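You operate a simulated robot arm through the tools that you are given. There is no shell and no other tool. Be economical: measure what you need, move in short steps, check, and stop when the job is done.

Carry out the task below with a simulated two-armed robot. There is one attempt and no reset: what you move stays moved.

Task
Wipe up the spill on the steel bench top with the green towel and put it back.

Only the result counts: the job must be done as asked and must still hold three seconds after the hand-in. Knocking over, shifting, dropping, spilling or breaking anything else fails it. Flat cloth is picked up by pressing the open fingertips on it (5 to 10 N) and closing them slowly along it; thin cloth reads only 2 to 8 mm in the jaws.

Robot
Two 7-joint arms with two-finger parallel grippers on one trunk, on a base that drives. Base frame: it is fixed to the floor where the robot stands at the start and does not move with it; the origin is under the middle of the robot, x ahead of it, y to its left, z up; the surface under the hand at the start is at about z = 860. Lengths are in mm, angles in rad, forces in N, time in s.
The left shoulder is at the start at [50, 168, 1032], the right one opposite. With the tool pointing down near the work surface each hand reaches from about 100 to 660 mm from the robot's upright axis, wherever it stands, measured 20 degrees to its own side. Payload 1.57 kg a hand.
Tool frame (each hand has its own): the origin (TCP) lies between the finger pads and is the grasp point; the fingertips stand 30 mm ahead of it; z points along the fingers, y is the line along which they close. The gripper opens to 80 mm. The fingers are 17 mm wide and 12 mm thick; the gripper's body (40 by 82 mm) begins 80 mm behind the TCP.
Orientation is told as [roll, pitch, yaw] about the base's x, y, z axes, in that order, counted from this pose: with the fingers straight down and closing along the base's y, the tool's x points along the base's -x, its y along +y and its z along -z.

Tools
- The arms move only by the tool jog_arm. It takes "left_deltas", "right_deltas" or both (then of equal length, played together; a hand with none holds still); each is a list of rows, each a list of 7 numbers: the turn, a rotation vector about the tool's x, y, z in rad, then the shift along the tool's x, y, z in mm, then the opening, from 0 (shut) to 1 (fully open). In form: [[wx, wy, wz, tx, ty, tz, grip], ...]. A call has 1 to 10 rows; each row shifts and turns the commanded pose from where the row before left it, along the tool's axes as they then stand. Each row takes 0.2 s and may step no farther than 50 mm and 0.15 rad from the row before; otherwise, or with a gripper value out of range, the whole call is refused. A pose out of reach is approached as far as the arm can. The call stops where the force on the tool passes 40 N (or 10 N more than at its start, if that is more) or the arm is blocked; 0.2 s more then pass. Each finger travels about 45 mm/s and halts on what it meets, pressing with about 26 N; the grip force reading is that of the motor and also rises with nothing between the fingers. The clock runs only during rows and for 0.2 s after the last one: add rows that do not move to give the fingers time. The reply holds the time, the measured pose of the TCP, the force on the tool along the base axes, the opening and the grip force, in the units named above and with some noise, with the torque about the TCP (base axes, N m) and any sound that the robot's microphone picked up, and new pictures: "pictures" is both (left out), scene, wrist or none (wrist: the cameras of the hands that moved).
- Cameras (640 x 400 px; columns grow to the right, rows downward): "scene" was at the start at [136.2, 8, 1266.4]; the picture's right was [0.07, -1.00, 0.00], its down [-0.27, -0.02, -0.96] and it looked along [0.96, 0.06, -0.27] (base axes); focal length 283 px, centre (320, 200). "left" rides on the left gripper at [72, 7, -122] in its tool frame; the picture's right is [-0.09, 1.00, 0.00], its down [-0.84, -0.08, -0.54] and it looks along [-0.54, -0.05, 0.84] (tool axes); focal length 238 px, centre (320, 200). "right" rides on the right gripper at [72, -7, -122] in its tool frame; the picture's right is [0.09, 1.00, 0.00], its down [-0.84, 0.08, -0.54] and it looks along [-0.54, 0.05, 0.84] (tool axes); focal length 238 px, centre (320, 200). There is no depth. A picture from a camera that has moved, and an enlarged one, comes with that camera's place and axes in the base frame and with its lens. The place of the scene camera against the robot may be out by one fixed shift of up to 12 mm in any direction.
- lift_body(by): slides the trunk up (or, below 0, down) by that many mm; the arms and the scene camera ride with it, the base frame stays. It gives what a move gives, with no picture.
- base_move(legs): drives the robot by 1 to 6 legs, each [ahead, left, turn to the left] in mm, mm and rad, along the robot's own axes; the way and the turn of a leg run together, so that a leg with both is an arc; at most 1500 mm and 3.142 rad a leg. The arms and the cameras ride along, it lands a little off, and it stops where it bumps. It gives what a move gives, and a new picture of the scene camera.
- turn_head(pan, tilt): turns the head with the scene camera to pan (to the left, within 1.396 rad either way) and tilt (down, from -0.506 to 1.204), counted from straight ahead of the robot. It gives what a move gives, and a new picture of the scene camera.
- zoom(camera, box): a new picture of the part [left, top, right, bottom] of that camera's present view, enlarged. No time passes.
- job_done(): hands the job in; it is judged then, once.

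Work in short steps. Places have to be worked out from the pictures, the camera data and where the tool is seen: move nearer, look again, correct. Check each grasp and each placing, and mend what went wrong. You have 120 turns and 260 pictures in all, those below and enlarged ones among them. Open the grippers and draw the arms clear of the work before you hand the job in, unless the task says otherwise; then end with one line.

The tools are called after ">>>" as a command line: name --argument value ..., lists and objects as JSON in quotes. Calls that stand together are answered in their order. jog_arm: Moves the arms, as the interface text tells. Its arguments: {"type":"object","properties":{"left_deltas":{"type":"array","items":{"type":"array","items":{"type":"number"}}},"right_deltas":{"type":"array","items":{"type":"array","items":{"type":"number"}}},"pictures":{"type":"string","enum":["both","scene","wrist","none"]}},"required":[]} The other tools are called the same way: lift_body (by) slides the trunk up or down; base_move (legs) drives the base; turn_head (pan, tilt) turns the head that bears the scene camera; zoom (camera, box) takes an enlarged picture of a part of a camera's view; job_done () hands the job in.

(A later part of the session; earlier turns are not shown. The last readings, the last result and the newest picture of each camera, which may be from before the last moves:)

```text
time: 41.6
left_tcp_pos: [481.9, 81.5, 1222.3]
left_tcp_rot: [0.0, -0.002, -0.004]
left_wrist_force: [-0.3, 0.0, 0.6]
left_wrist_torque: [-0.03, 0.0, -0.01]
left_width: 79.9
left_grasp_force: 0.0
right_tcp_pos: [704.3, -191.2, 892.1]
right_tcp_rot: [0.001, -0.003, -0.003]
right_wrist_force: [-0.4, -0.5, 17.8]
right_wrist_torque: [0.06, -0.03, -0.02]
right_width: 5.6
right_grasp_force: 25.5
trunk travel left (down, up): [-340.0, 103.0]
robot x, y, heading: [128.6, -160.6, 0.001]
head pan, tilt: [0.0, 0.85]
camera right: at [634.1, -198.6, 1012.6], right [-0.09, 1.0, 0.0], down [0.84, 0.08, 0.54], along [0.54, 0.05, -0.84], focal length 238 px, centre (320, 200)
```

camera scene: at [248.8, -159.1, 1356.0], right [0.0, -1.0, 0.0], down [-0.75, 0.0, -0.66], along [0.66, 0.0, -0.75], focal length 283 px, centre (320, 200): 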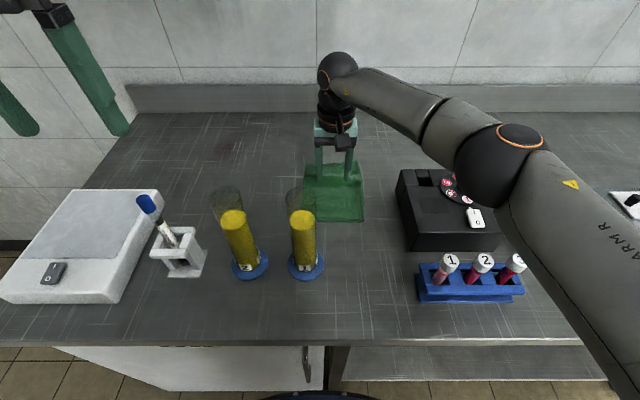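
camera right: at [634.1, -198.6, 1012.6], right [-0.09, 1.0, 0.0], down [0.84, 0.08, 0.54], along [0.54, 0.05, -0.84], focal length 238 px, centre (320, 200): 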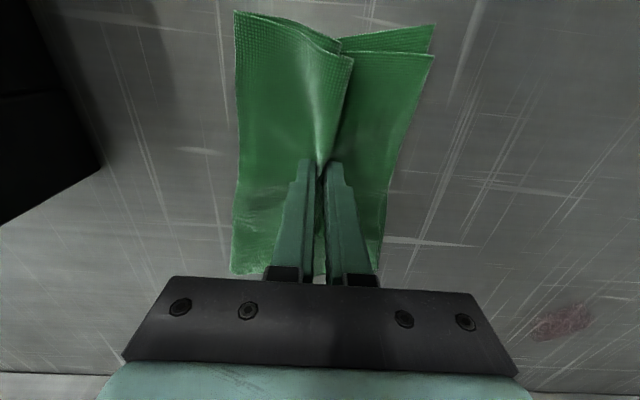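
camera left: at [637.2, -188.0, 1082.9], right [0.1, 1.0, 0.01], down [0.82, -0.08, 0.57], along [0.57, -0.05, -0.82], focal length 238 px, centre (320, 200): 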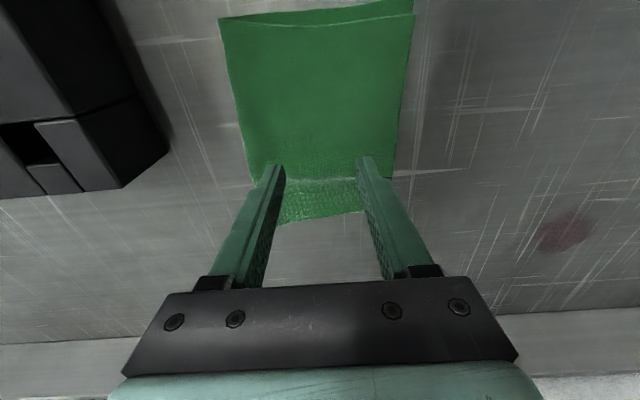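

The towel is gathered and held at 5.6 mm. I'll lift straight up slowly and check.

>>> jog_arm --right_deltas '[[0, 0, 0, 0, 0, -5, 0], [0, 0, 0, 0, 0, -10, 0], [0, 0, 0, 0, 0, -20, 0], [0, 0, 0, 0, 0, -20, 0], [0, 0, 0, 0, 0, -25, 0], [0, 0, 0, 0, 0, -25, 0], [0, 0, 0, 0, 0, 0, 0]]'

```text
time: 43.2
left_tcp_pos: [483.5, 82.5, 1221.4]
left_tcp_rot: [0.0, 0.002, -0.003]
left_wrist_force: [0.1, 0.9, -0.2]
left_wrist_torque: [0.0, -0.04, 0.01]
left_width: 79.9
left_grasp_force: 0.1
right_tcp_pos: [703.3, -193.1, 994.8]
right_tcp_rot: [-0.002, -0.001, -0.002]
right_wrist_force: [0.2, -0.8, 0.2]
right_wrist_torque: [0.02, -0.02, 0.03]
right_width: 3.7
right_grasp_force: 24.5
trunk travel left (down, up): [-340.0, 103.0]
robot x, y, heading: [128.6, -158.7, 0.001]
head pan, tilt: [0.0, 0.85]
camera scene: at [248.7, -159.1, 1356.0], right [0.0, -1.0, 0.0], down [-0.75, 0.0, -0.66], along [0.66, 0.0, -0.75], focal length 283 px, centre (320, 200)
camera right: at [634.8, -198.6, 1116.6], right [-0.09, 1.0, 0.0], down [0.84, 0.07, 0.54], along [0.54, 0.05, -0.84], focal length 238 px, centre (320, 200)
```

scene: 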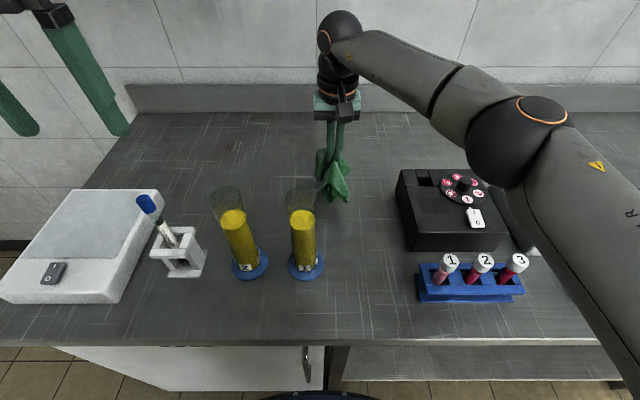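
right: 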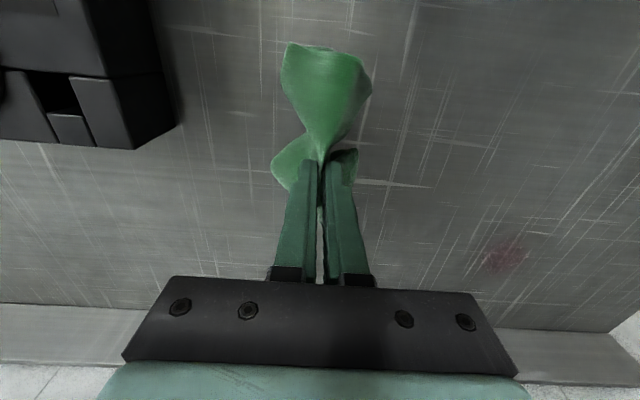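

The whole towel hangs from the fingers. I'll raise the hand and trunk, then back out.

>>> jog_arm --right_deltas '[[0, 0, 0, 5, 0, -25, 0], [0, 0, 0, 5, 0, -25, 0], [0, 0, 0, 5, 0, -25, 0], [0, 0, 0, 5, 0, -25, 0], [0, 0, 0, 5, 0, -25, 0]]' --pictures "none"

>>> lift_body --by 95

>>> base_move --legs '[[-420, 0, 0]]'

```text
time: 44.5
left_tcp_pos: [483.2, 81.5, 1221.8]
left_tcp_rot: [0.001, -0.001, -0.004]
left_wrist_force: [0.4, -0.4, 0.5]
left_wrist_torque: [-0.03, -0.01, 0.01]
left_width: 79.8
left_grasp_force: 0.0
right_tcp_pos: [678.6, -192.5, 1121.3]
right_tcp_rot: [-0.001, -0.002, -0.002]
right_wrist_force: [-0.8, 0.1, -0.1]
right_wrist_torque: [0.03, -0.01, -0.01]
right_width: 3.5
right_grasp_force: 24.8
trunk travel left (down, up): [-340.0, 103.0]
robot x, y, heading: [125.6, -161.1, -0.005]
head pan, tilt: [0.0, 0.85]
```

```text
time: 45.7
left_tcp_pos: [484.9, 81.9, 1316.8]
left_tcp_rot: [0.0, 0.002, -0.003]
left_wrist_force: [-0.2, -0.6, -0.9]
left_wrist_torque: [0.01, 0.02, -0.02]
left_width: 79.8
left_grasp_force: 0.1
right_tcp_pos: [679.4, -191.5, 1215.3]
right_tcp_rot: [0.0, 0.001, -0.003]
right_wrist_force: [0.1, 0.5, -0.5]
right_wrist_torque: [-0.03, -0.05, -0.01]
right_width: 3.2
right_grasp_force: 24.1
trunk travel left (down, up): [-435.0, 8.0]
robot x, y, heading: [128.0, -157.1, 0.0]
head pan, tilt: [0.0, 0.85]
```

```text
time: 48.3
left_tcp_pos: [62.0, 82.7, 1317.0]
left_tcp_rot: [0.0, 0.0, 0.0]
left_wrist_force: [-0.4, -0.1, 0.3]
left_wrist_torque: [-0.01, -0.03, 0.0]
left_width: 79.8
left_grasp_force: 0.0
right_tcp_pos: [257.6, -191.8, 1215.4]
right_tcp_rot: [0.001, 0.0, 0.0]
right_wrist_force: [-0.7, -0.5, -0.2]
right_wrist_torque: [0.02, 0.0, -0.03]
right_width: 3.7
right_grasp_force: 24.4
trunk travel left (down, up): [-435.0, 8.0]
robot x, y, heading: [-291.8, -158.3, -0.002]
head pan, tilt: [0.0, 0.85]
camera scene: at [-173.0, -158.2, 1451.0], right [0.0, -1.0, 0.0], down [-0.75, 0.0, -0.66], along [0.66, 0.0, -0.75], focal length 283 px, centre (320, 200)
```

scene: 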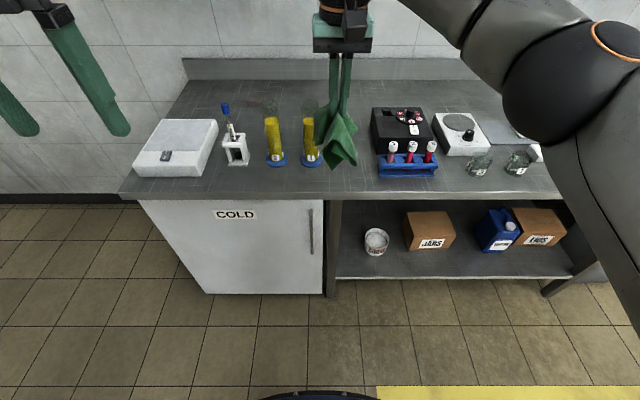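

The towel is held clear and everything is undisturbed. I'll fold the right hand in, then drive left past the bench end with the heading unchanged.

>>> jog_arm --right_deltas '[[0, 0, 0, 30, 0, 0, 0], [0, 0, 0, 30, 0, 0, 0], [0, 0, 0, 30, 0, 0, 0], [0, 0, 0, 30, 0, 0, 0], [0, 0, 0, 30, -5, 0, 0], [0, 0, 0, 30, -10, 0, 0], [0, 0, 0, 30, -10, 0, 0], [0, 0, 0, 30, -10, 0, 0]]' --pictures "none"

>>> base_move --legs '[[0, 1020, 0]]'

>>> lift_body --by -155

>>> turn_head --pan -0.5 --tilt 0.6

```text
time: 50.1
left_tcp_pos: [62.2, 83.4, 1317.1]
left_tcp_rot: [0.0, -0.001, -0.003]
left_wrist_force: [-1.1, -0.5, -0.4]
left_wrist_torque: [-0.04, 0.0, 0.01]
left_width: 79.6
left_grasp_force: 0.0
right_tcp_pos: [17.7, -226.0, 1216.2]
right_tcp_rot: [0.0, 0.001, -0.003]
right_wrist_force: [-0.3, -0.6, 0.2]
right_wrist_torque: [0.01, 0.0, -0.03]
right_width: 3.4
right_grasp_force: 25.0
trunk travel left (down, up): [-435.0, 8.0]
robot x, y, heading: [-292.5, -161.5, -0.005]
head pan, tilt: [0.0, 0.85]
```

```text
time: 59.3
left_tcp_pos: [69.9, 1092.7, 1316.8]
left_tcp_rot: [0.0, 0.002, -0.01]
left_wrist_force: [-0.3, 0.6, -0.3]
left_wrist_torque: [0.0, 0.02, -0.03]
left_width: 80.0
left_grasp_force: 0.0
right_tcp_pos: [22.3, 784.9, 1215.3]
right_tcp_rot: [0.0, 0.0, -0.008]
right_wrist_force: [-0.3, 0.4, -0.3]
right_wrist_torque: [0.03, 0.01, -0.02]
right_width: 3.7
right_grasp_force: 24.8
trunk travel left (down, up): [-435.0, 8.0]
robot x, y, heading: [-287.3, 852.9, -0.008]
head pan, tilt: [0.0, 0.85]
camera scene: at [-167.3, 853.9, 1451.0], right [-0.01, -1.0, 0.0], down [-0.75, 0.01, -0.66], along [0.66, -0.01, -0.75], focal length 283 px, centre (320, 200)
```

scene: 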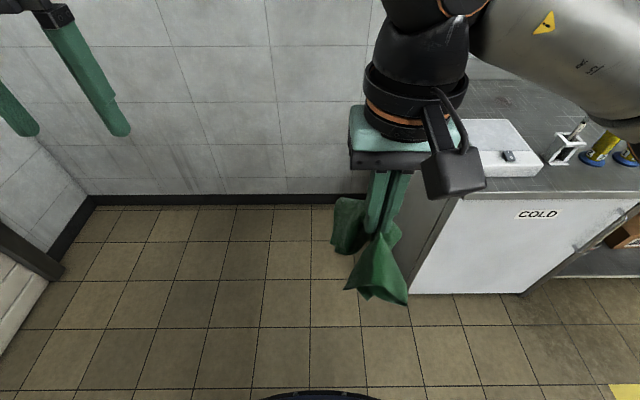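

```text
time: 61.1
left_tcp_pos: [68.0, 1092.3, 1160.7]
left_tcp_rot: [0.0, 0.003, -0.011]
left_wrist_force: [0.0, -0.8, -0.5]
left_wrist_torque: [0.01, -0.04, -0.01]
left_width: 79.9
left_grasp_force: 0.0
right_tcp_pos: [22.9, 785.0, 1061.1]
right_tcp_rot: [0.001, -0.001, -0.007]
right_wrist_force: [0.3, 0.5, 0.1]
right_wrist_torque: [0.02, -0.02, -0.03]
right_width: 3.8
right_grasp_force: 24.6
trunk travel left (down, up): [-280.0, 163.0]
robot x, y, heading: [-288.6, 854.8, -0.008]
head pan, tilt: [0.0, 0.85]
```

```text
time: 62.1
left_tcp_pos: [69.7, 1093.7, 1161.9]
left_tcp_rot: [0.0, 0.003, -0.009]
left_wrist_force: [0.2, -0.6, 0.5]
left_wrist_torque: [0.02, 0.0, -0.02]
left_width: 79.9
left_grasp_force: 0.0
right_tcp_pos: [22.7, 784.8, 1060.9]
right_tcp_rot: [0.002, 0.001, -0.008]
right_wrist_force: [0.2, -0.9, -0.3]
right_wrist_torque: [0.0, 0.0, -0.04]
right_width: 3.9
right_grasp_force: 24.3
trunk travel left (down, up): [-280.0, 163.0]
robot x, y, heading: [-290.4, 848.1, -0.008]
head pan, tilt: [-0.499, 0.6]
camera scene: at [-168.2, 811.6, 1316.9], right [-0.49, -0.87, 0.0], down [-0.49, 0.27, -0.82], along [0.72, -0.4, -0.57], focal length 283 px, centre (320, 200)
```

scene: 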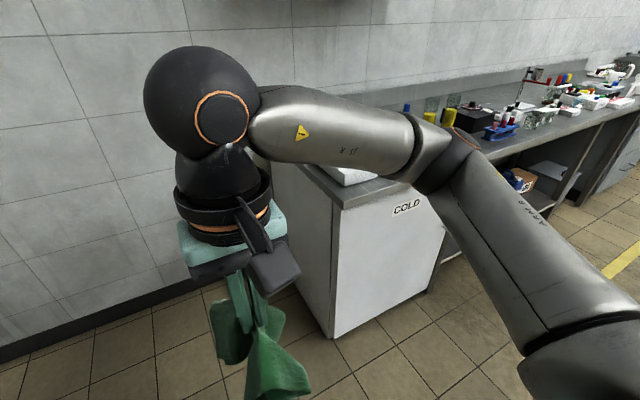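

The floor is clear. I'll drive ahead 790 to stand beside the bench end, then look down for side clearance.

>>> base_move --legs '[[790, 0, 0]]'

>>> turn_head --pan -1.1 --tilt 1.0

```text
time: 66.3
left_tcp_pos: [861.8, 1087.4, 1162.1]
left_tcp_rot: [-0.001, 0.001, -0.01]
left_wrist_force: [0.2, -0.1, -0.2]
left_wrist_torque: [0.0, 0.05, 0.01]
left_width: 80.1
left_grasp_force: 0.0
right_tcp_pos: [814.1, 778.0, 1060.9]
right_tcp_rot: [0.0, 0.0, -0.008]
right_wrist_force: [0.1, 0.7, -0.4]
right_wrist_torque: [0.02, -0.02, -0.03]
right_width: 3.7
right_grasp_force: 25.1
trunk travel left (down, up): [-280.0, 163.0]
robot x, y, heading: [502.7, 843.6, -0.01]
head pan, tilt: [-0.499, 0.6]
camera scene: at [623.9, 804.7, 1316.9], right [-0.49, -0.87, 0.0], down [-0.49, 0.27, -0.82], along [0.72, -0.4, -0.57], focal length 283 px, centre (320, 200)
```

scene: 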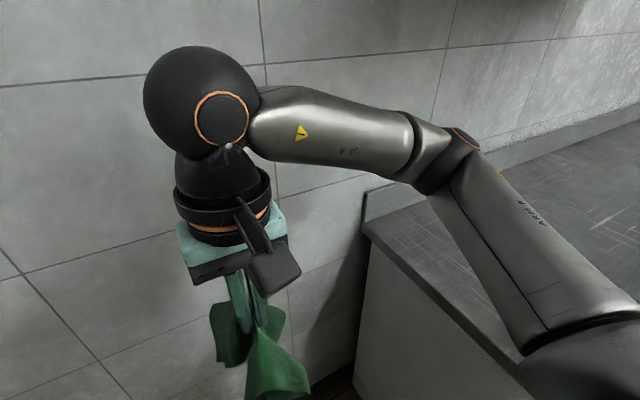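

```text
time: 67.3
left_tcp_pos: [861.6, 1086.9, 1162.2]
left_tcp_rot: [0.0, 0.0, -0.01]
left_wrist_force: [-0.2, 0.0, -0.7]
left_wrist_torque: [0.01, -0.01, 0.01]
left_width: 79.8
left_grasp_force: 0.0
right_tcp_pos: [815.4, 778.8, 1061.4]
right_tcp_rot: [0.0, 0.0, -0.008]
right_wrist_force: [-0.6, -0.5, 0.3]
right_wrist_torque: [0.0, 0.02, -0.01]
right_width: 3.7
right_grasp_force: 24.9
trunk travel left (down, up): [-280.0, 163.0]
robot x, y, heading: [500.2, 844.9, -0.011]
head pan, tilt: [-1.1, 1.0]
camera scene: at [577.5, 785.4, 1284.9], right [-0.89, -0.45, 0.0], down [-0.38, 0.75, -0.54], along [0.24, -0.48, -0.84], focal length 283 px, centre (320, 200)
```

scene: 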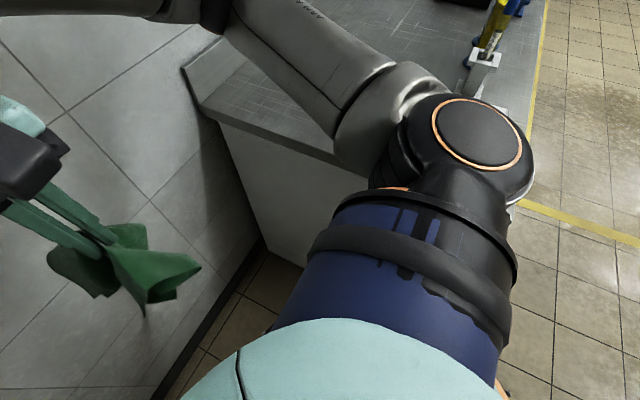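

I can't see the base edge from here, so I'll move in modest increments: tuck the left hand back from the wall, then go right 110 and ahead 70.

>>> jog_arm --left_deltas '[[0, 0, 0, 30, 0, 0, 1], [0, 0, 0, 30, 0, 0, 1], [0, 0, 0, 30, 0, 0, 1]]' --pictures "none"

>>> base_move --legs '[[70, -110, 0]]'

>>> turn_head --pan -0.95 --tilt 0.65

```text
time: 68.1
left_tcp_pos: [770.1, 1086.7, 1162.9]
left_tcp_rot: [0.001, 0.002, -0.009]
left_wrist_force: [0.6, -0.2, 0.4]
left_wrist_torque: [-0.04, 0.01, 0.0]
left_width: 79.8
left_grasp_force: 0.1
right_tcp_pos: [814.8, 778.3, 1061.4]
right_tcp_rot: [-0.001, 0.001, -0.01]
right_wrist_force: [0.4, -0.4, -0.8]
right_wrist_torque: [-0.01, -0.02, -0.01]
right_width: 3.8
right_grasp_force: 24.2
trunk travel left (down, up): [-280.0, 163.0]
robot x, y, heading: [498.6, 846.4, -0.008]
head pan, tilt: [-1.1, 1.0]
```

```text
time: 69.7
left_tcp_pos: [841.1, 977.8, 1160.9]
left_tcp_rot: [0.0, 0.002, -0.008]
left_wrist_force: [0.8, -0.6, 0.2]
left_wrist_torque: [-0.02, 0.02, 0.03]
left_width: 79.8
left_grasp_force: 0.1
right_tcp_pos: [882.9, 668.1, 1061.6]
right_tcp_rot: [-0.001, 0.001, -0.011]
right_wrist_force: [-1.2, -0.9, 0.7]
right_wrist_torque: [-0.01, 0.03, 0.02]
right_width: 3.5
right_grasp_force: 24.5
trunk travel left (down, up): [-280.0, 163.0]
robot x, y, heading: [572.0, 737.2, -0.006]
head pan, tilt: [-1.1, 1.0]
camera scene: at [645.9, 675.3, 1284.8], right [-0.89, -0.45, 0.0], down [-0.38, 0.75, -0.54], along [0.24, -0.48, -0.84], focal length 283 px, centre (320, 200)
```

scene: 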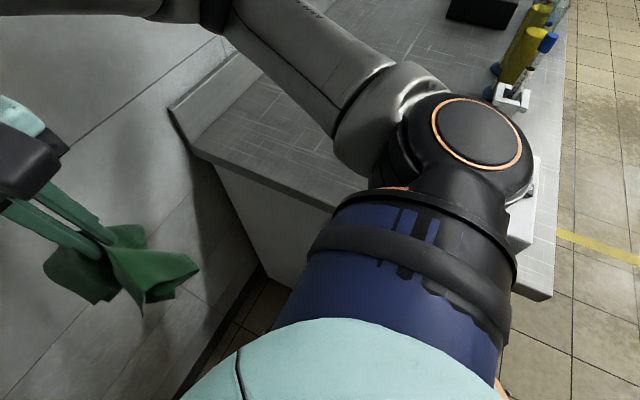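

```text
time: 70.6
left_tcp_pos: [841.0, 978.5, 1161.8]
left_tcp_rot: [-0.001, 0.001, -0.009]
left_wrist_force: [-0.5, 0.5, 0.7]
left_wrist_torque: [0.03, 0.01, 0.01]
left_width: 79.9
left_grasp_force: 0.1
right_tcp_pos: [882.1, 668.7, 1060.9]
right_tcp_rot: [0.001, 0.001, -0.009]
right_wrist_force: [-0.8, 0.2, -0.3]
right_wrist_torque: [0.0, 0.01, -0.04]
right_width: 3.8
right_grasp_force: 24.5
trunk travel left (down, up): [-280.0, 163.0]
robot x, y, heading: [568.4, 735.3, -0.004]
head pan, tilt: [-0.949, 0.649]
camera scene: at [664.5, 667.0, 1312.6], right [-0.82, -0.57, 0.0], down [-0.35, 0.5, -0.8], along [0.46, -0.65, -0.61], focal length 283 px, centre (320, 200)
```

scene: 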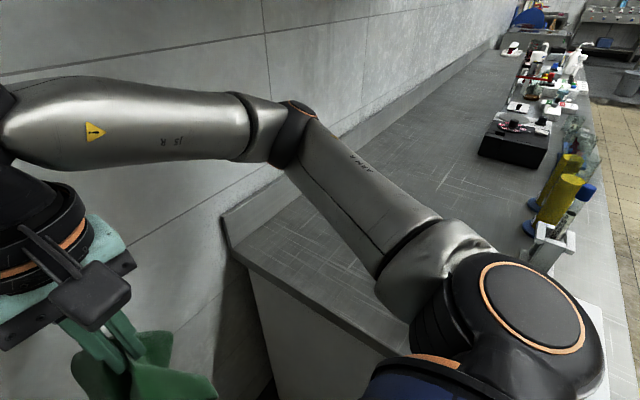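

The hand must swing about 560 mm toward −y over the bare back of the bench. I'll do half of it, then check the elbow.

>>> jog_arm --right_deltas '[[0, 0, 0, 0, -35, 0, 0], [0, 0, 0, 0, -35, 0, 0], [0, 0, 0, 0, -35, 0, 0], [0, 0, 0, 0, -35, 0, 0], [0, 0, 0, 0, -35, 0, 0], [0, 0, 0, 0, -35, 0, 0], [0, 0, 0, 0, -35, 0, 0]]' --pictures "scene"

```text
time: 72.2
left_tcp_pos: [840.3, 977.0, 1163.1]
left_tcp_rot: [0.001, 0.0, -0.011]
left_wrist_force: [0.2, 0.2, 0.3]
left_wrist_torque: [0.0, 0.0, 0.03]
left_width: 79.9
left_grasp_force: 0.0
right_tcp_pos: [880.0, 422.2, 1061.3]
right_tcp_rot: [0.003, 0.0, -0.006]
right_wrist_force: [0.7, -0.2, -0.5]
right_wrist_torque: [0.02, 0.02, 0.0]
right_width: 3.8
right_grasp_force: 24.9
trunk travel left (down, up): [-280.0, 163.0]
robot x, y, heading: [570.0, 735.1, -0.011]
head pan, tilt: [-0.949, 0.649]
camera scene: at [664.3, 666.6, 1312.6], right [-0.82, -0.58, 0.0], down [-0.35, 0.49, -0.8], along [0.46, -0.65, -0.6], focal length 283 px, centre (320, 200)
```

scene: 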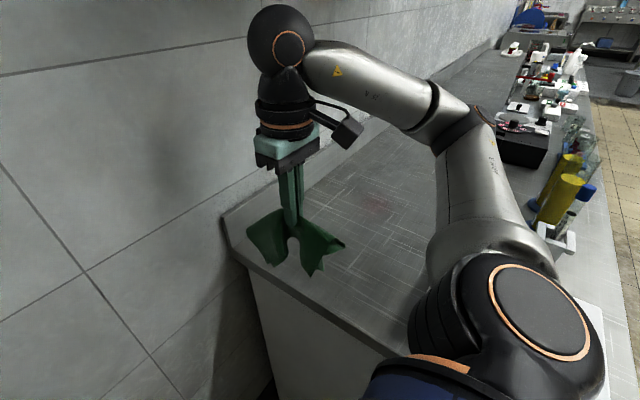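

The elbow is around (705,280,1165), well above everything. I'll go on to above the spill.

>>> jog_arm --right_deltas '[[0, 0, 0, 1, -35, 0, 0], [0, 0, 0, 1, -35, 0, 0], [0, 0, 0, 1, -35, 0, 0], [0, 0, 0, 1, -35, 0, 0], [0, 0, 0, 1, -35, 0, 0], [0, 0, 0, 1, -35, 0, 0], [0, 0, 0, 1, -35, 0, 0], [0, 0, 0, 1, -35, 0, 0], [0, 0, 0, 0, -20, 0, 0]]'

```text
time: 74.2
left_tcp_pos: [840.4, 978.6, 1162.4]
left_tcp_rot: [0.0, 0.001, -0.01]
left_wrist_force: [-0.6, -0.3, 0.9]
left_wrist_torque: [0.0, 0.02, 0.01]
left_width: 79.7
left_grasp_force: 0.0
right_tcp_pos: [897.1, 221.3, 1053.6]
right_tcp_rot: [0.0, 0.001, -0.009]
right_wrist_force: [-0.1, 0.2, 0.3]
right_wrist_torque: [0.02, 0.02, 0.0]
right_width: 3.9
right_grasp_force: 24.5
right hand out of reach, approached as far as the arm can: row 4, 5, 6, 7, 8, 9
trunk travel left (down, up): [-280.0, 163.0]
robot x, y, heading: [572.9, 735.2, -0.007]
head pan, tilt: [-0.949, 0.649]
camera scene: at [664.5, 667.0, 1312.6], right [-0.82, -0.58, 0.0], down [-0.35, 0.49, -0.8], along [0.46, -0.65, -0.6], focal length 283 px, centre (320, 200)
camera right: at [826.6, 215.4, 1173.4], right [-0.08, 1.0, 0.0], down [0.84, 0.07, 0.54], along [0.54, 0.04, -0.84], focal length 238 px, centre (320, 200)
```

scene: 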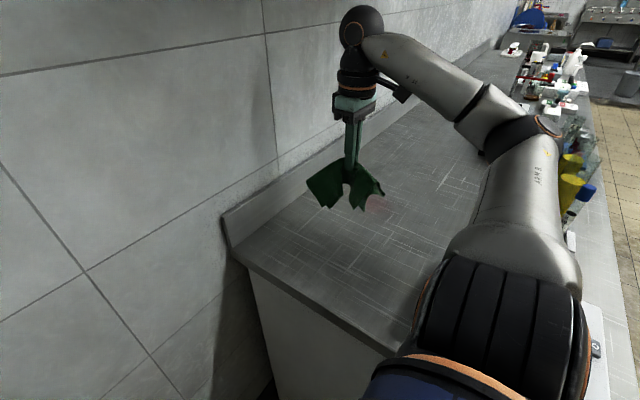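
right: 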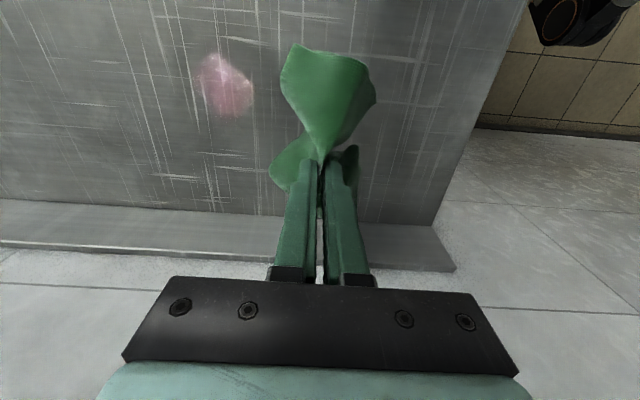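

The wrist view puts the spill at (873,106), confirmed. The arm isn't stretched, so a wrist-yaw limit is probably stopping it. I'll turn the tool to the right to follow the arm's direction.

>>> jog_arm --right_deltas '[[0, 0, 0.13, 0, 0, 0, 0], [0, 0, 0.13, 0, 0, 0, 0], [0, 0, 0.13, 0, 0, 0, 0], [0, 0, 0, 0, 0, 0, 0]]' --pictures "scene"

```text
time: 75.2
left_tcp_pos: [839.7, 978.7, 1161.8]
left_tcp_rot: [0.0, 0.001, -0.009]
left_wrist_force: [-0.5, 0.3, 0.1]
left_wrist_torque: [0.0, 0.01, -0.02]
left_width: 80.1
left_grasp_force: 0.0
right_tcp_pos: [895.7, 222.2, 1051.7]
right_tcp_rot: [0.0, 0.0, -0.4]
right_wrist_force: [0.1, -1.1, 0.7]
right_wrist_torque: [0.02, 0.0, 0.04]
right_width: 3.4
right_grasp_force: 25.2
trunk travel left (down, up): [-280.0, 163.0]
robot x, y, heading: [570.3, 737.5, -0.008]
head pan, tilt: [-0.949, 0.649]
camera scene: at [664.5, 667.0, 1312.6], right [-0.82, -0.58, 0.0], down [-0.35, 0.49, -0.8], along [0.46, -0.65, -0.6], focal length 283 px, centre (320, 200)
```

scene: 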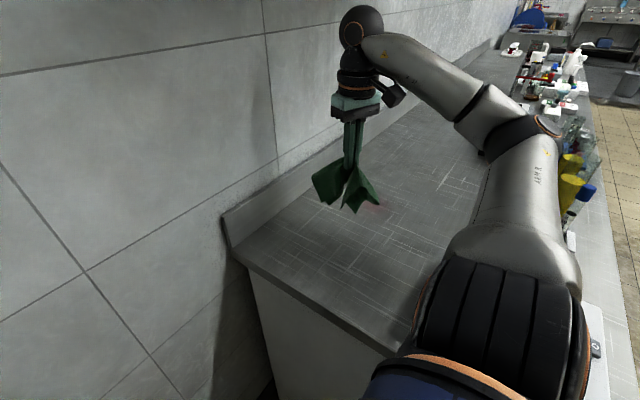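

The tool yaw turned freely, so the limit is in the shoulder's swing, with the upper arm almost 90° to the right. I'll pull the command back, then turn the base 0.2 rad right with a small shift for slack.

>>> jog_arm --right_deltas '[[0, 0, 0, 13, 31, 0, 0], [0, 0, 0, 13, 31, 0, 0], [0, 0, 0, 13, 31, 0, 0]]' --pictures "none"

>>> base_move --legs '[[30, 0, -0.2]]'

```text
time: 76.0
left_tcp_pos: [840.6, 978.6, 1161.6]
left_tcp_rot: [0.001, 0.001, -0.008]
left_wrist_force: [0.1, 0.1, 0.3]
left_wrist_torque: [0.0, 0.0, 0.02]
left_width: 80.1
left_grasp_force: 0.1
right_tcp_pos: [898.1, 323.8, 1053.6]
right_tcp_rot: [0.0, -0.001, -0.399]
right_wrist_force: [-0.2, 0.2, 0.3]
right_wrist_torque: [-0.02, -0.01, 0.04]
right_width: 3.8
right_grasp_force: 24.3
trunk travel left (down, up): [-280.0, 163.0]
robot x, y, heading: [574.1, 739.0, -0.009]
head pan, tilt: [-0.949, 0.649]
```

```text
time: 77.1
left_tcp_pos: [911.4, 917.4, 1163.0]
left_tcp_rot: [0.002, 0.002, -0.206]
left_wrist_force: [-1.1, -0.2, -0.4]
left_wrist_torque: [0.0, 0.03, -0.06]
left_width: 80.1
left_grasp_force: 0.0
right_tcp_pos: [839.3, 264.6, 1051.8]
right_tcp_rot: [-0.001, 0.0, -0.597]
right_wrist_force: [-1.7, -0.1, 0.9]
right_wrist_torque: [-0.01, 0.0, 0.04]
right_width: 3.6
right_grasp_force: 23.9
trunk travel left (down, up): [-280.0, 163.0]
robot x, y, heading: [602.5, 731.8, -0.207]
head pan, tilt: [-0.949, 0.649]
camera scene: at [678.5, 647.2, 1312.6], right [-0.92, -0.4, 0.0], down [-0.24, 0.55, -0.8], along [0.32, -0.73, -0.6], focal length 283 px, centre (320, 200)
```

scene: 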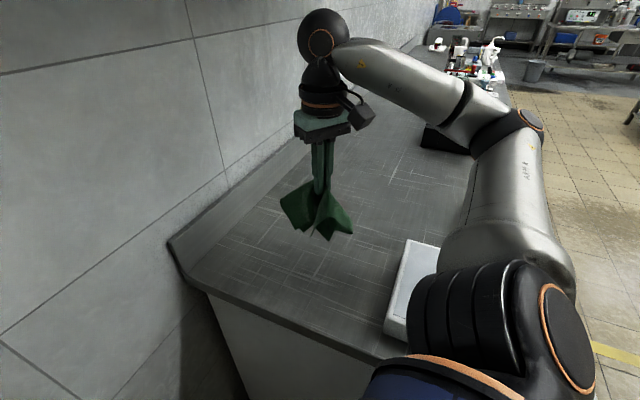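

Now from (839,265) to above the spill, by way of (900,200) to keep the arm outstretched.

>>> jog_arm --right_deltas '[[0, 0, 0, -29, -7, 0, 0], [0, 0, 0, -29, -7, 0, 0], [0, 0, 0, -29, -7, 0, 0], [0, 0, 0, -10, -31, 0, 0], [0, 0, 0, -10, -31, 0, 0], [0, 0, 0, -10, -31, 0, 0], [0, 0, 0, 0, 0, 0, 0]]'

```text
time: 78.7
left_tcp_pos: [911.7, 917.5, 1160.9]
left_tcp_rot: [0.001, 0.002, -0.209]
left_wrist_force: [0.4, 0.5, -0.1]
left_wrist_torque: [0.0, 0.04, -0.01]
left_width: 80.2
left_grasp_force: 0.0
right_tcp_pos: [871.4, 104.5, 1051.9]
right_tcp_rot: [0.0, -0.002, -0.597]
right_wrist_force: [-0.2, 0.8, 0.1]
right_wrist_torque: [-0.02, -0.01, 0.05]
right_width: 3.5
right_grasp_force: 24.6
trunk travel left (down, up): [-280.0, 163.0]
robot x, y, heading: [599.3, 735.3, -0.207]
head pan, tilt: [-0.949, 0.649]
camera scene: at [678.3, 647.6, 1312.6], right [-0.92, -0.4, 0.0], down [-0.24, 0.55, -0.8], along [0.32, -0.73, -0.6], focal length 283 px, centre (320, 200)
camera right: at [810.4, 138.8, 1173.7], right [0.48, 0.88, 0.0], down [0.74, -0.41, 0.54], along [0.47, -0.26, -0.84], focal length 238 px, centre (320, 200)
```

scene: 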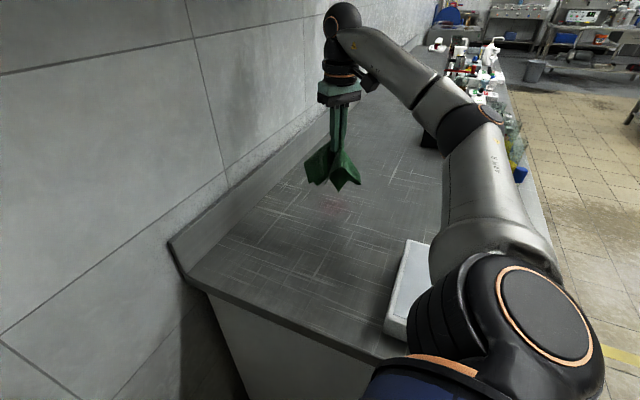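
right: 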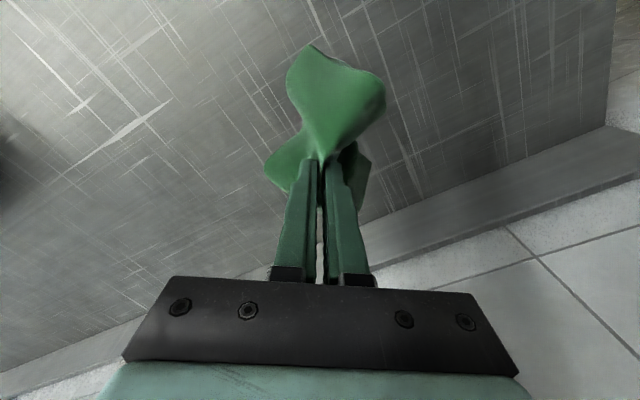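

The towel hangs over the spill. I'll lower it.

>>> jog_arm --right_deltas '[[0, 0, 0, 0, 0, 25, 0], [0, 0, 0, 0, 0, 25, 0], [0, 0, 0, 0, 0, 25, 0], [0, 0, 0, 0, 0, 25, 0], [0, 0, 0, 0, 0, 20, 0], [0, 0, 0, 0, 0, 15, 0], [0, 0, 0, 0, 0, 10, 0]]'

```text
time: 80.3
left_tcp_pos: [912.9, 917.5, 1162.6]
left_tcp_rot: [0.0, 0.001, -0.208]
left_wrist_force: [-0.1, 0.0, 0.3]
left_wrist_torque: [-0.03, -0.03, 0.0]
left_width: 80.2
left_grasp_force: 0.0
right_tcp_pos: [870.3, 103.8, 906.2]
right_tcp_rot: [0.001, -0.001, -0.596]
right_wrist_force: [0.1, -0.2, 0.4]
right_wrist_torque: [0.01, 0.01, 0.06]
right_width: 3.6
right_grasp_force: 23.8
trunk travel left (down, up): [-280.0, 163.0]
robot x, y, heading: [601.8, 736.0, -0.205]
head pan, tilt: [-0.949, 0.649]
camera scene: at [678.3, 647.5, 1312.6], right [-0.92, -0.4, 0.0], down [-0.24, 0.55, -0.8], along [0.32, -0.73, -0.6], focal length 283 px, centre (320, 200)
camera right: at [810.5, 138.2, 1027.8], right [0.48, 0.88, 0.0], down [0.74, -0.41, 0.54], along [0.48, -0.26, -0.84], focal length 238 px, centre (320, 200)
```

scene: 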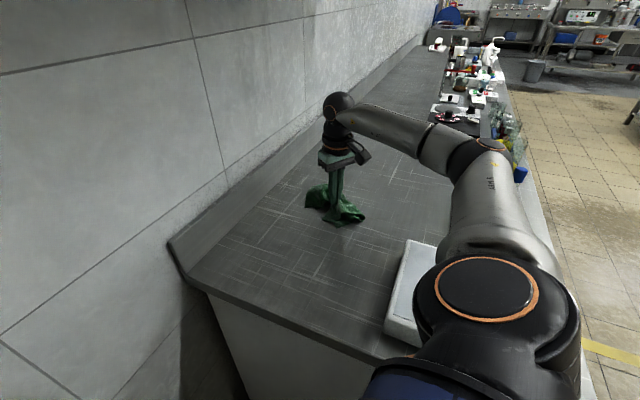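
right: 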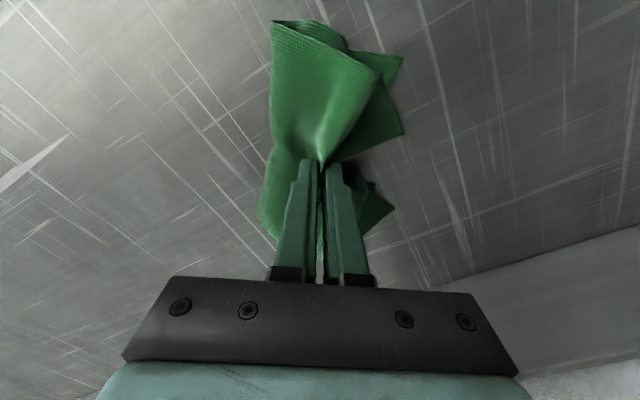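

The towel is on the bench. I'll press down to a light contact force.

>>> jog_arm --right_deltas '[[0, 0, 0, 0, 0, 6, 0], [0, 0, 0, 0, 0, 4, 0], [0, 0, 0, 0, 0, 3, 0], [0, 0, 0, 0, 0, 1, 0]]' --pictures "none"

```text
time: 81.3
left_tcp_pos: [911.7, 918.7, 1162.9]
left_tcp_rot: [-0.002, 0.001, -0.208]
left_wrist_force: [-0.3, -0.7, 0.3]
left_wrist_torque: [0.01, -0.01, 0.01]
left_width: 80.3
left_grasp_force: 0.0
right_tcp_pos: [871.4, 105.5, 895.3]
right_tcp_rot: [-0.001, -0.005, -0.597]
right_wrist_force: [1.6, -1.7, 12.6]
right_wrist_torque: [-0.04, -0.01, 0.03]
right_width: 3.8
right_grasp_force: 24.4
trunk travel left (down, up): [-280.0, 163.0]
robot x, y, heading: [600.3, 732.6, -0.21]
head pan, tilt: [-0.949, 0.649]
```

Contact is 12.6 N. I'll wipe in a raster of about ±45 mm around the spill centre.

>>> jog_arm --right_deltas '[[0, 0, 0, -22, -22, 0, 0], [0, 0, 0, -22, -22, 0, 0], [0, 0, 0, 0, 30, 0, 0], [0, 0, 0, 0, 30, 0, 0], [0, 0, 0, 0, 30, 0, 0], [0, 0, 0, 22, 0, 0, 0], [0, 0, 0, 0, -30, 0, 0], [0, 0, 0, 0, -30, 0, 0], [0, 0, 0, 0, -30, 0, 0], [0, 0, 0, 22, 0, 0, 0]]'

```text
time: 83.5
left_tcp_pos: [910.7, 917.7, 1161.8]
left_tcp_rot: [-0.001, 0.001, -0.207]
left_wrist_force: [0.0, 0.3, -0.4]
left_wrist_torque: [-0.01, 0.0, 0.01]
left_width: 80.1
left_grasp_force: 0.0
right_tcp_pos: [843.1, 88.5, 894.3]
right_tcp_rot: [-0.004, -0.002, -0.599]
right_wrist_force: [1.1, -3.2, 13.6]
right_wrist_torque: [-0.17, -0.06, 0.02]
right_width: 3.7
right_grasp_force: 24.4
right hand out of reach, approached as far as the arm can: row 2
trunk travel left (down, up): [-280.0, 163.0]
robot x, y, heading: [603.2, 734.5, -0.206]
head pan, tilt: [-0.949, 0.649]
camera scene: at [677.7, 648.5, 1312.8], right [-0.92, -0.4, 0.0], down [-0.24, 0.55, -0.8], along [0.32, -0.73, -0.6], focal length 283 px, centre (320, 200)
camera right: at [781.2, 122.4, 1016.2], right [0.49, 0.87, 0.0], down [0.73, -0.41, 0.54], along [0.47, -0.27, -0.84], focal length 238 px, centre (320, 200)
```

scene: 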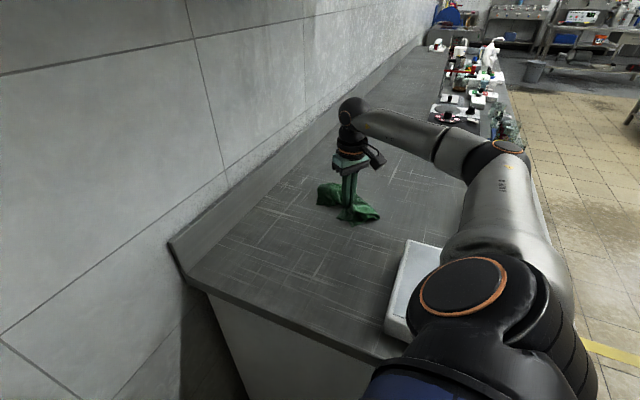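
right: 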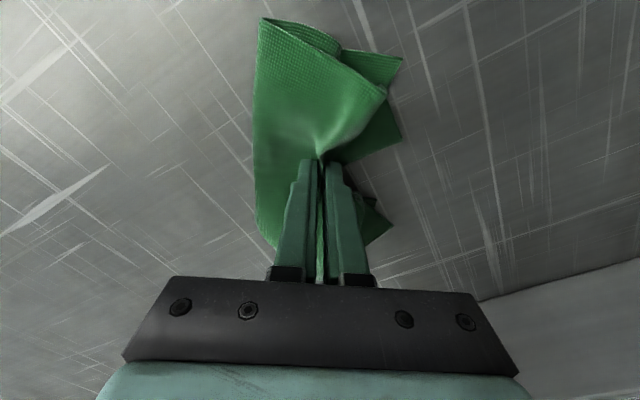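

Force is steady and no residue shows nearby. I'll continue the raster over the other half.

>>> jog_arm --right_deltas '[[0, 0, 0, -10, 25, 0, 0], [0, 0, 0, 0, 30, 0, 0], [0, 0, 0, 0, 25, 0, 0], [0, 0, 0, 22, 0, 0, 0], [0, 0, 0, 0, -30, 0, 0], [0, 0, 0, 0, -30, 0, 0], [0, 0, 0, 0, -30, 0, 0], [0, 0, 0, 20, 10, 0, 0], [0, 0, 0, 0, 30, 0, 0], [0, 0, 0, 0, 30, 0, 0]]'

```text
time: 85.7
left_tcp_pos: [911.8, 918.0, 1162.9]
left_tcp_rot: [0.0, 0.001, -0.207]
left_wrist_force: [-0.4, 0.0, 0.6]
left_wrist_torque: [0.02, 0.02, -0.02]
left_width: 79.8
left_grasp_force: 0.1
right_tcp_pos: [850.4, 156.1, 895.2]
right_tcp_rot: [-0.002, -0.001, -0.599]
right_wrist_force: [-3.1, -3.7, 14.9]
right_wrist_torque: [-0.21, 0.09, 0.0]
right_width: 3.6
right_grasp_force: 24.5
trunk travel left (down, up): [-280.0, 163.0]
robot x, y, heading: [601.3, 731.0, -0.202]
head pan, tilt: [-0.949, 0.649]
camera scene: at [677.5, 648.6, 1312.8], right [-0.92, -0.4, 0.0], down [-0.24, 0.55, -0.8], along [0.32, -0.73, -0.6], focal length 283 px, centre (320, 200)
camera right: at [788.8, 191.1, 1016.1], right [0.48, 0.87, 0.0], down [0.73, -0.41, 0.54], along [0.47, -0.26, -0.84], focal length 238 px, centre (320, 200)
```

scene: 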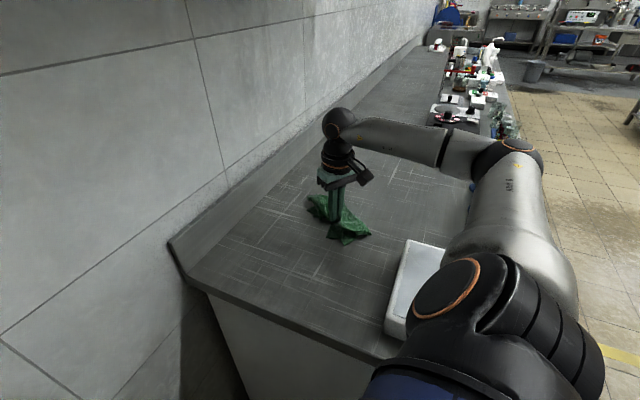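
right: 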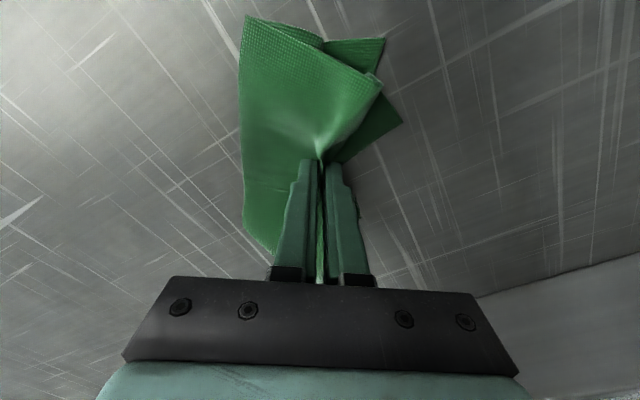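

I'll lift the towel clear and look at where the spill was.

>>> jog_arm --right_deltas '[[0, 0, 0, 0, 0, -20, 0], [0, 0, 0, 0, 0, -30, 0], [0, 0, 0, 0, 0, -30, 0], [0, 0, 0, 0, 0, -30, 0], [0, 0, 0, 0, 0, -30, 0], [0, 0, 0, 0, 30, -20, 0], [0, 0, 0, 0, 30, 0, 0], [0, 0, 0, 0, 30, 0, 0]]'

>>> zoom --camera "scene" --box '[240, 140, 460, 280]'

```text
time: 87.5
left_tcp_pos: [911.2, 917.3, 1162.0]
left_tcp_rot: [0.001, 0.002, -0.208]
left_wrist_force: [0.2, -0.1, -0.2]
left_wrist_torque: [0.02, 0.0, -0.01]
left_width: 80.3
left_grasp_force: 0.1
right_tcp_pos: [901.4, 231.0, 1055.0]
right_tcp_rot: [-0.002, 0.001, -0.597]
right_wrist_force: [0.7, 0.9, 0.3]
right_wrist_torque: [-0.02, 0.0, 0.05]
right_width: 3.7
right_grasp_force: 24.5
trunk travel left (down, up): [-280.0, 163.0]
robot x, y, heading: [597.1, 731.8, -0.204]
head pan, tilt: [-0.949, 0.649]
camera scene: at [678.4, 647.9, 1312.7], right [-0.92, -0.4, 0.0], down [-0.24, 0.55, -0.8], along [0.32, -0.73, -0.6], focal length 283 px, centre (320, 200)
camera right: at [840.4, 264.9, 1175.4], right [0.48, 0.88, 0.0], down [0.74, -0.41, 0.54], along [0.47, -0.26, -0.84], focal length 238 px, centre (320, 200)
```

scene: 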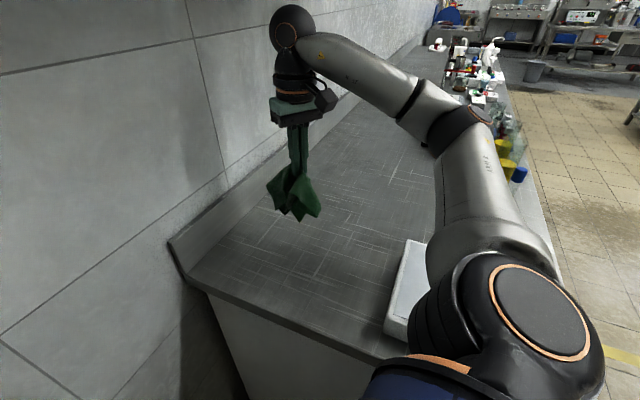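
right: 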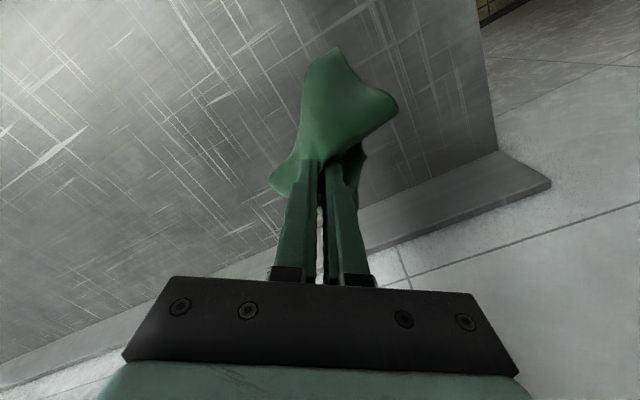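

```text
2.86 times, centred on (350, 210) of scene
camera zoom: at [678.4, 647.9, 1312.7], right [-0.92, -0.4, 0.0], down [-0.24, 0.55, -0.8], along [0.32, -0.73, -0.6], focal length 809 px, centre (234, 171)
```

zoom: 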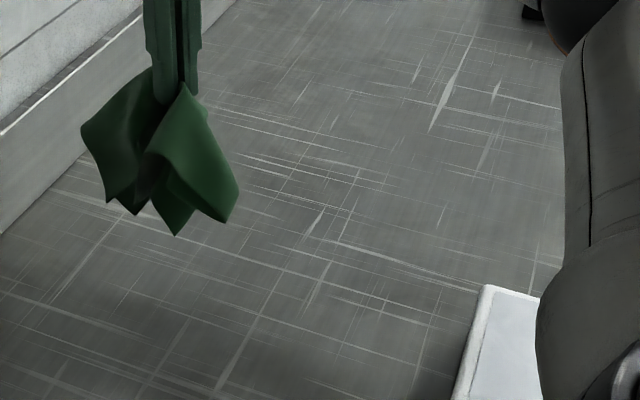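

Nothing red remains at the spill's projected place, either in the scene enlargement (~(276,190)) or in the wrist view (~(228,140)). I'll enlarge the wrist view to confirm no faint residue.

>>> zoom --camera "right" --box '[120, 60, 320, 200]'

```text
2.86 times, centred on (220, 130) of right
camera zoom: at [840.4, 264.9, 1175.4], right [0.48, 0.88, 0.0], down [0.74, -0.41, 0.54], along [0.47, -0.26, -0.84], focal length 681 px, centre (606, 400)
```

zoom: 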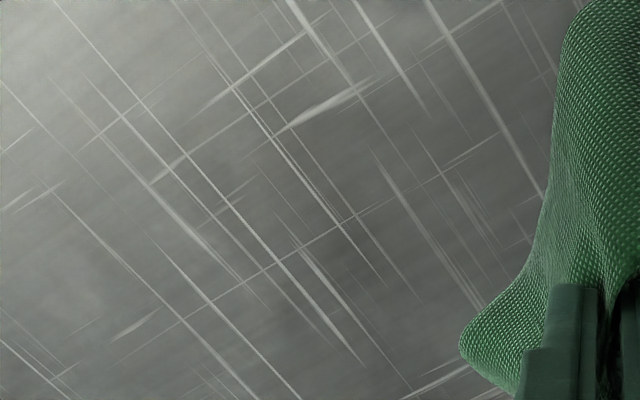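

Clean. Now I'll bring the hand back out over the bench end, restore the tool yaw and return the base the way it came.

>>> jog_arm --right_deltas '[[0, 0, 0, 23, 30, 0, 0], [0, 0, 0, 23, 30, 0, 0], [0, 0, 0, 23, 30, 0, 0], [0, 0, 0, 23, 30, 0, 0], [0, 0, 0, 23, 30, 0, 0], [0, 0, -0.13, 0, 0, 0, 0], [0, 0, -0.13, 0, 0, 0, 0], [0, 0, -0.13, 0, 0, 0, 0]]' --pictures "none"

>>> base_move --legs '[[0, 0, 0.205], [-40, 110, 0]]'

```text
time: 89.3
left_tcp_pos: [910.9, 916.2, 1162.1]
left_tcp_rot: [0.001, 0.001, -0.206]
left_wrist_force: [0.0, -0.8, -0.2]
left_wrist_torque: [-0.02, 0.0, -0.01]
left_width: 79.7
left_grasp_force: 0.0
right_tcp_pos: [890.4, 418.9, 1053.1]
right_tcp_rot: [0.0, 0.001, -0.206]
right_wrist_force: [-0.2, 0.2, 0.6]
right_wrist_torque: [0.0, 0.0, -0.03]
right_width: 3.7
right_grasp_force: 24.7
trunk travel left (down, up): [-280.0, 163.0]
robot x, y, heading: [602.7, 732.6, -0.209]
head pan, tilt: [-0.949, 0.649]
```

```text
time: 91.7
left_tcp_pos: [827.7, 1087.3, 1162.2]
left_tcp_rot: [0.0, 0.001, 0.0]
left_wrist_force: [0.7, 0.5, -1.2]
left_wrist_torque: [0.0, -0.04, -0.01]
left_width: 80.0
left_grasp_force: 0.1
right_tcp_pos: [908.1, 595.4, 1053.5]
right_tcp_rot: [0.001, -0.001, -0.001]
right_wrist_force: [0.6, 0.8, 0.3]
right_wrist_torque: [-0.01, -0.03, -0.04]
right_width: 3.7
right_grasp_force: 24.4
trunk travel left (down, up): [-280.0, 163.0]
robot x, y, heading: [559.4, 839.8, 0.0]
head pan, tilt: [-0.949, 0.649]
camera scene: at [654.5, 774.7, 1312.7], right [-0.81, -0.58, 0.0], down [-0.35, 0.49, -0.8], along [0.46, -0.65, -0.6], focal length 283 px, centre (320, 200)
```

scene: 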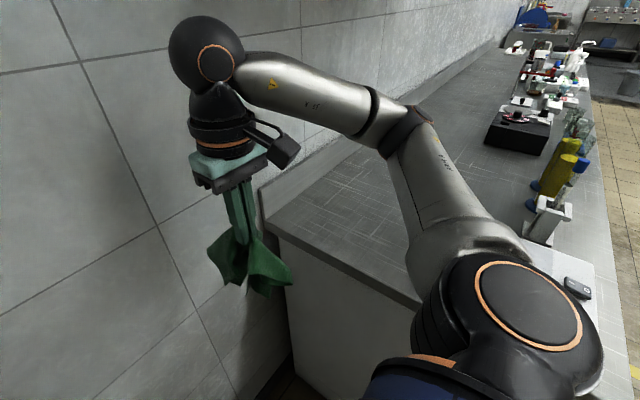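

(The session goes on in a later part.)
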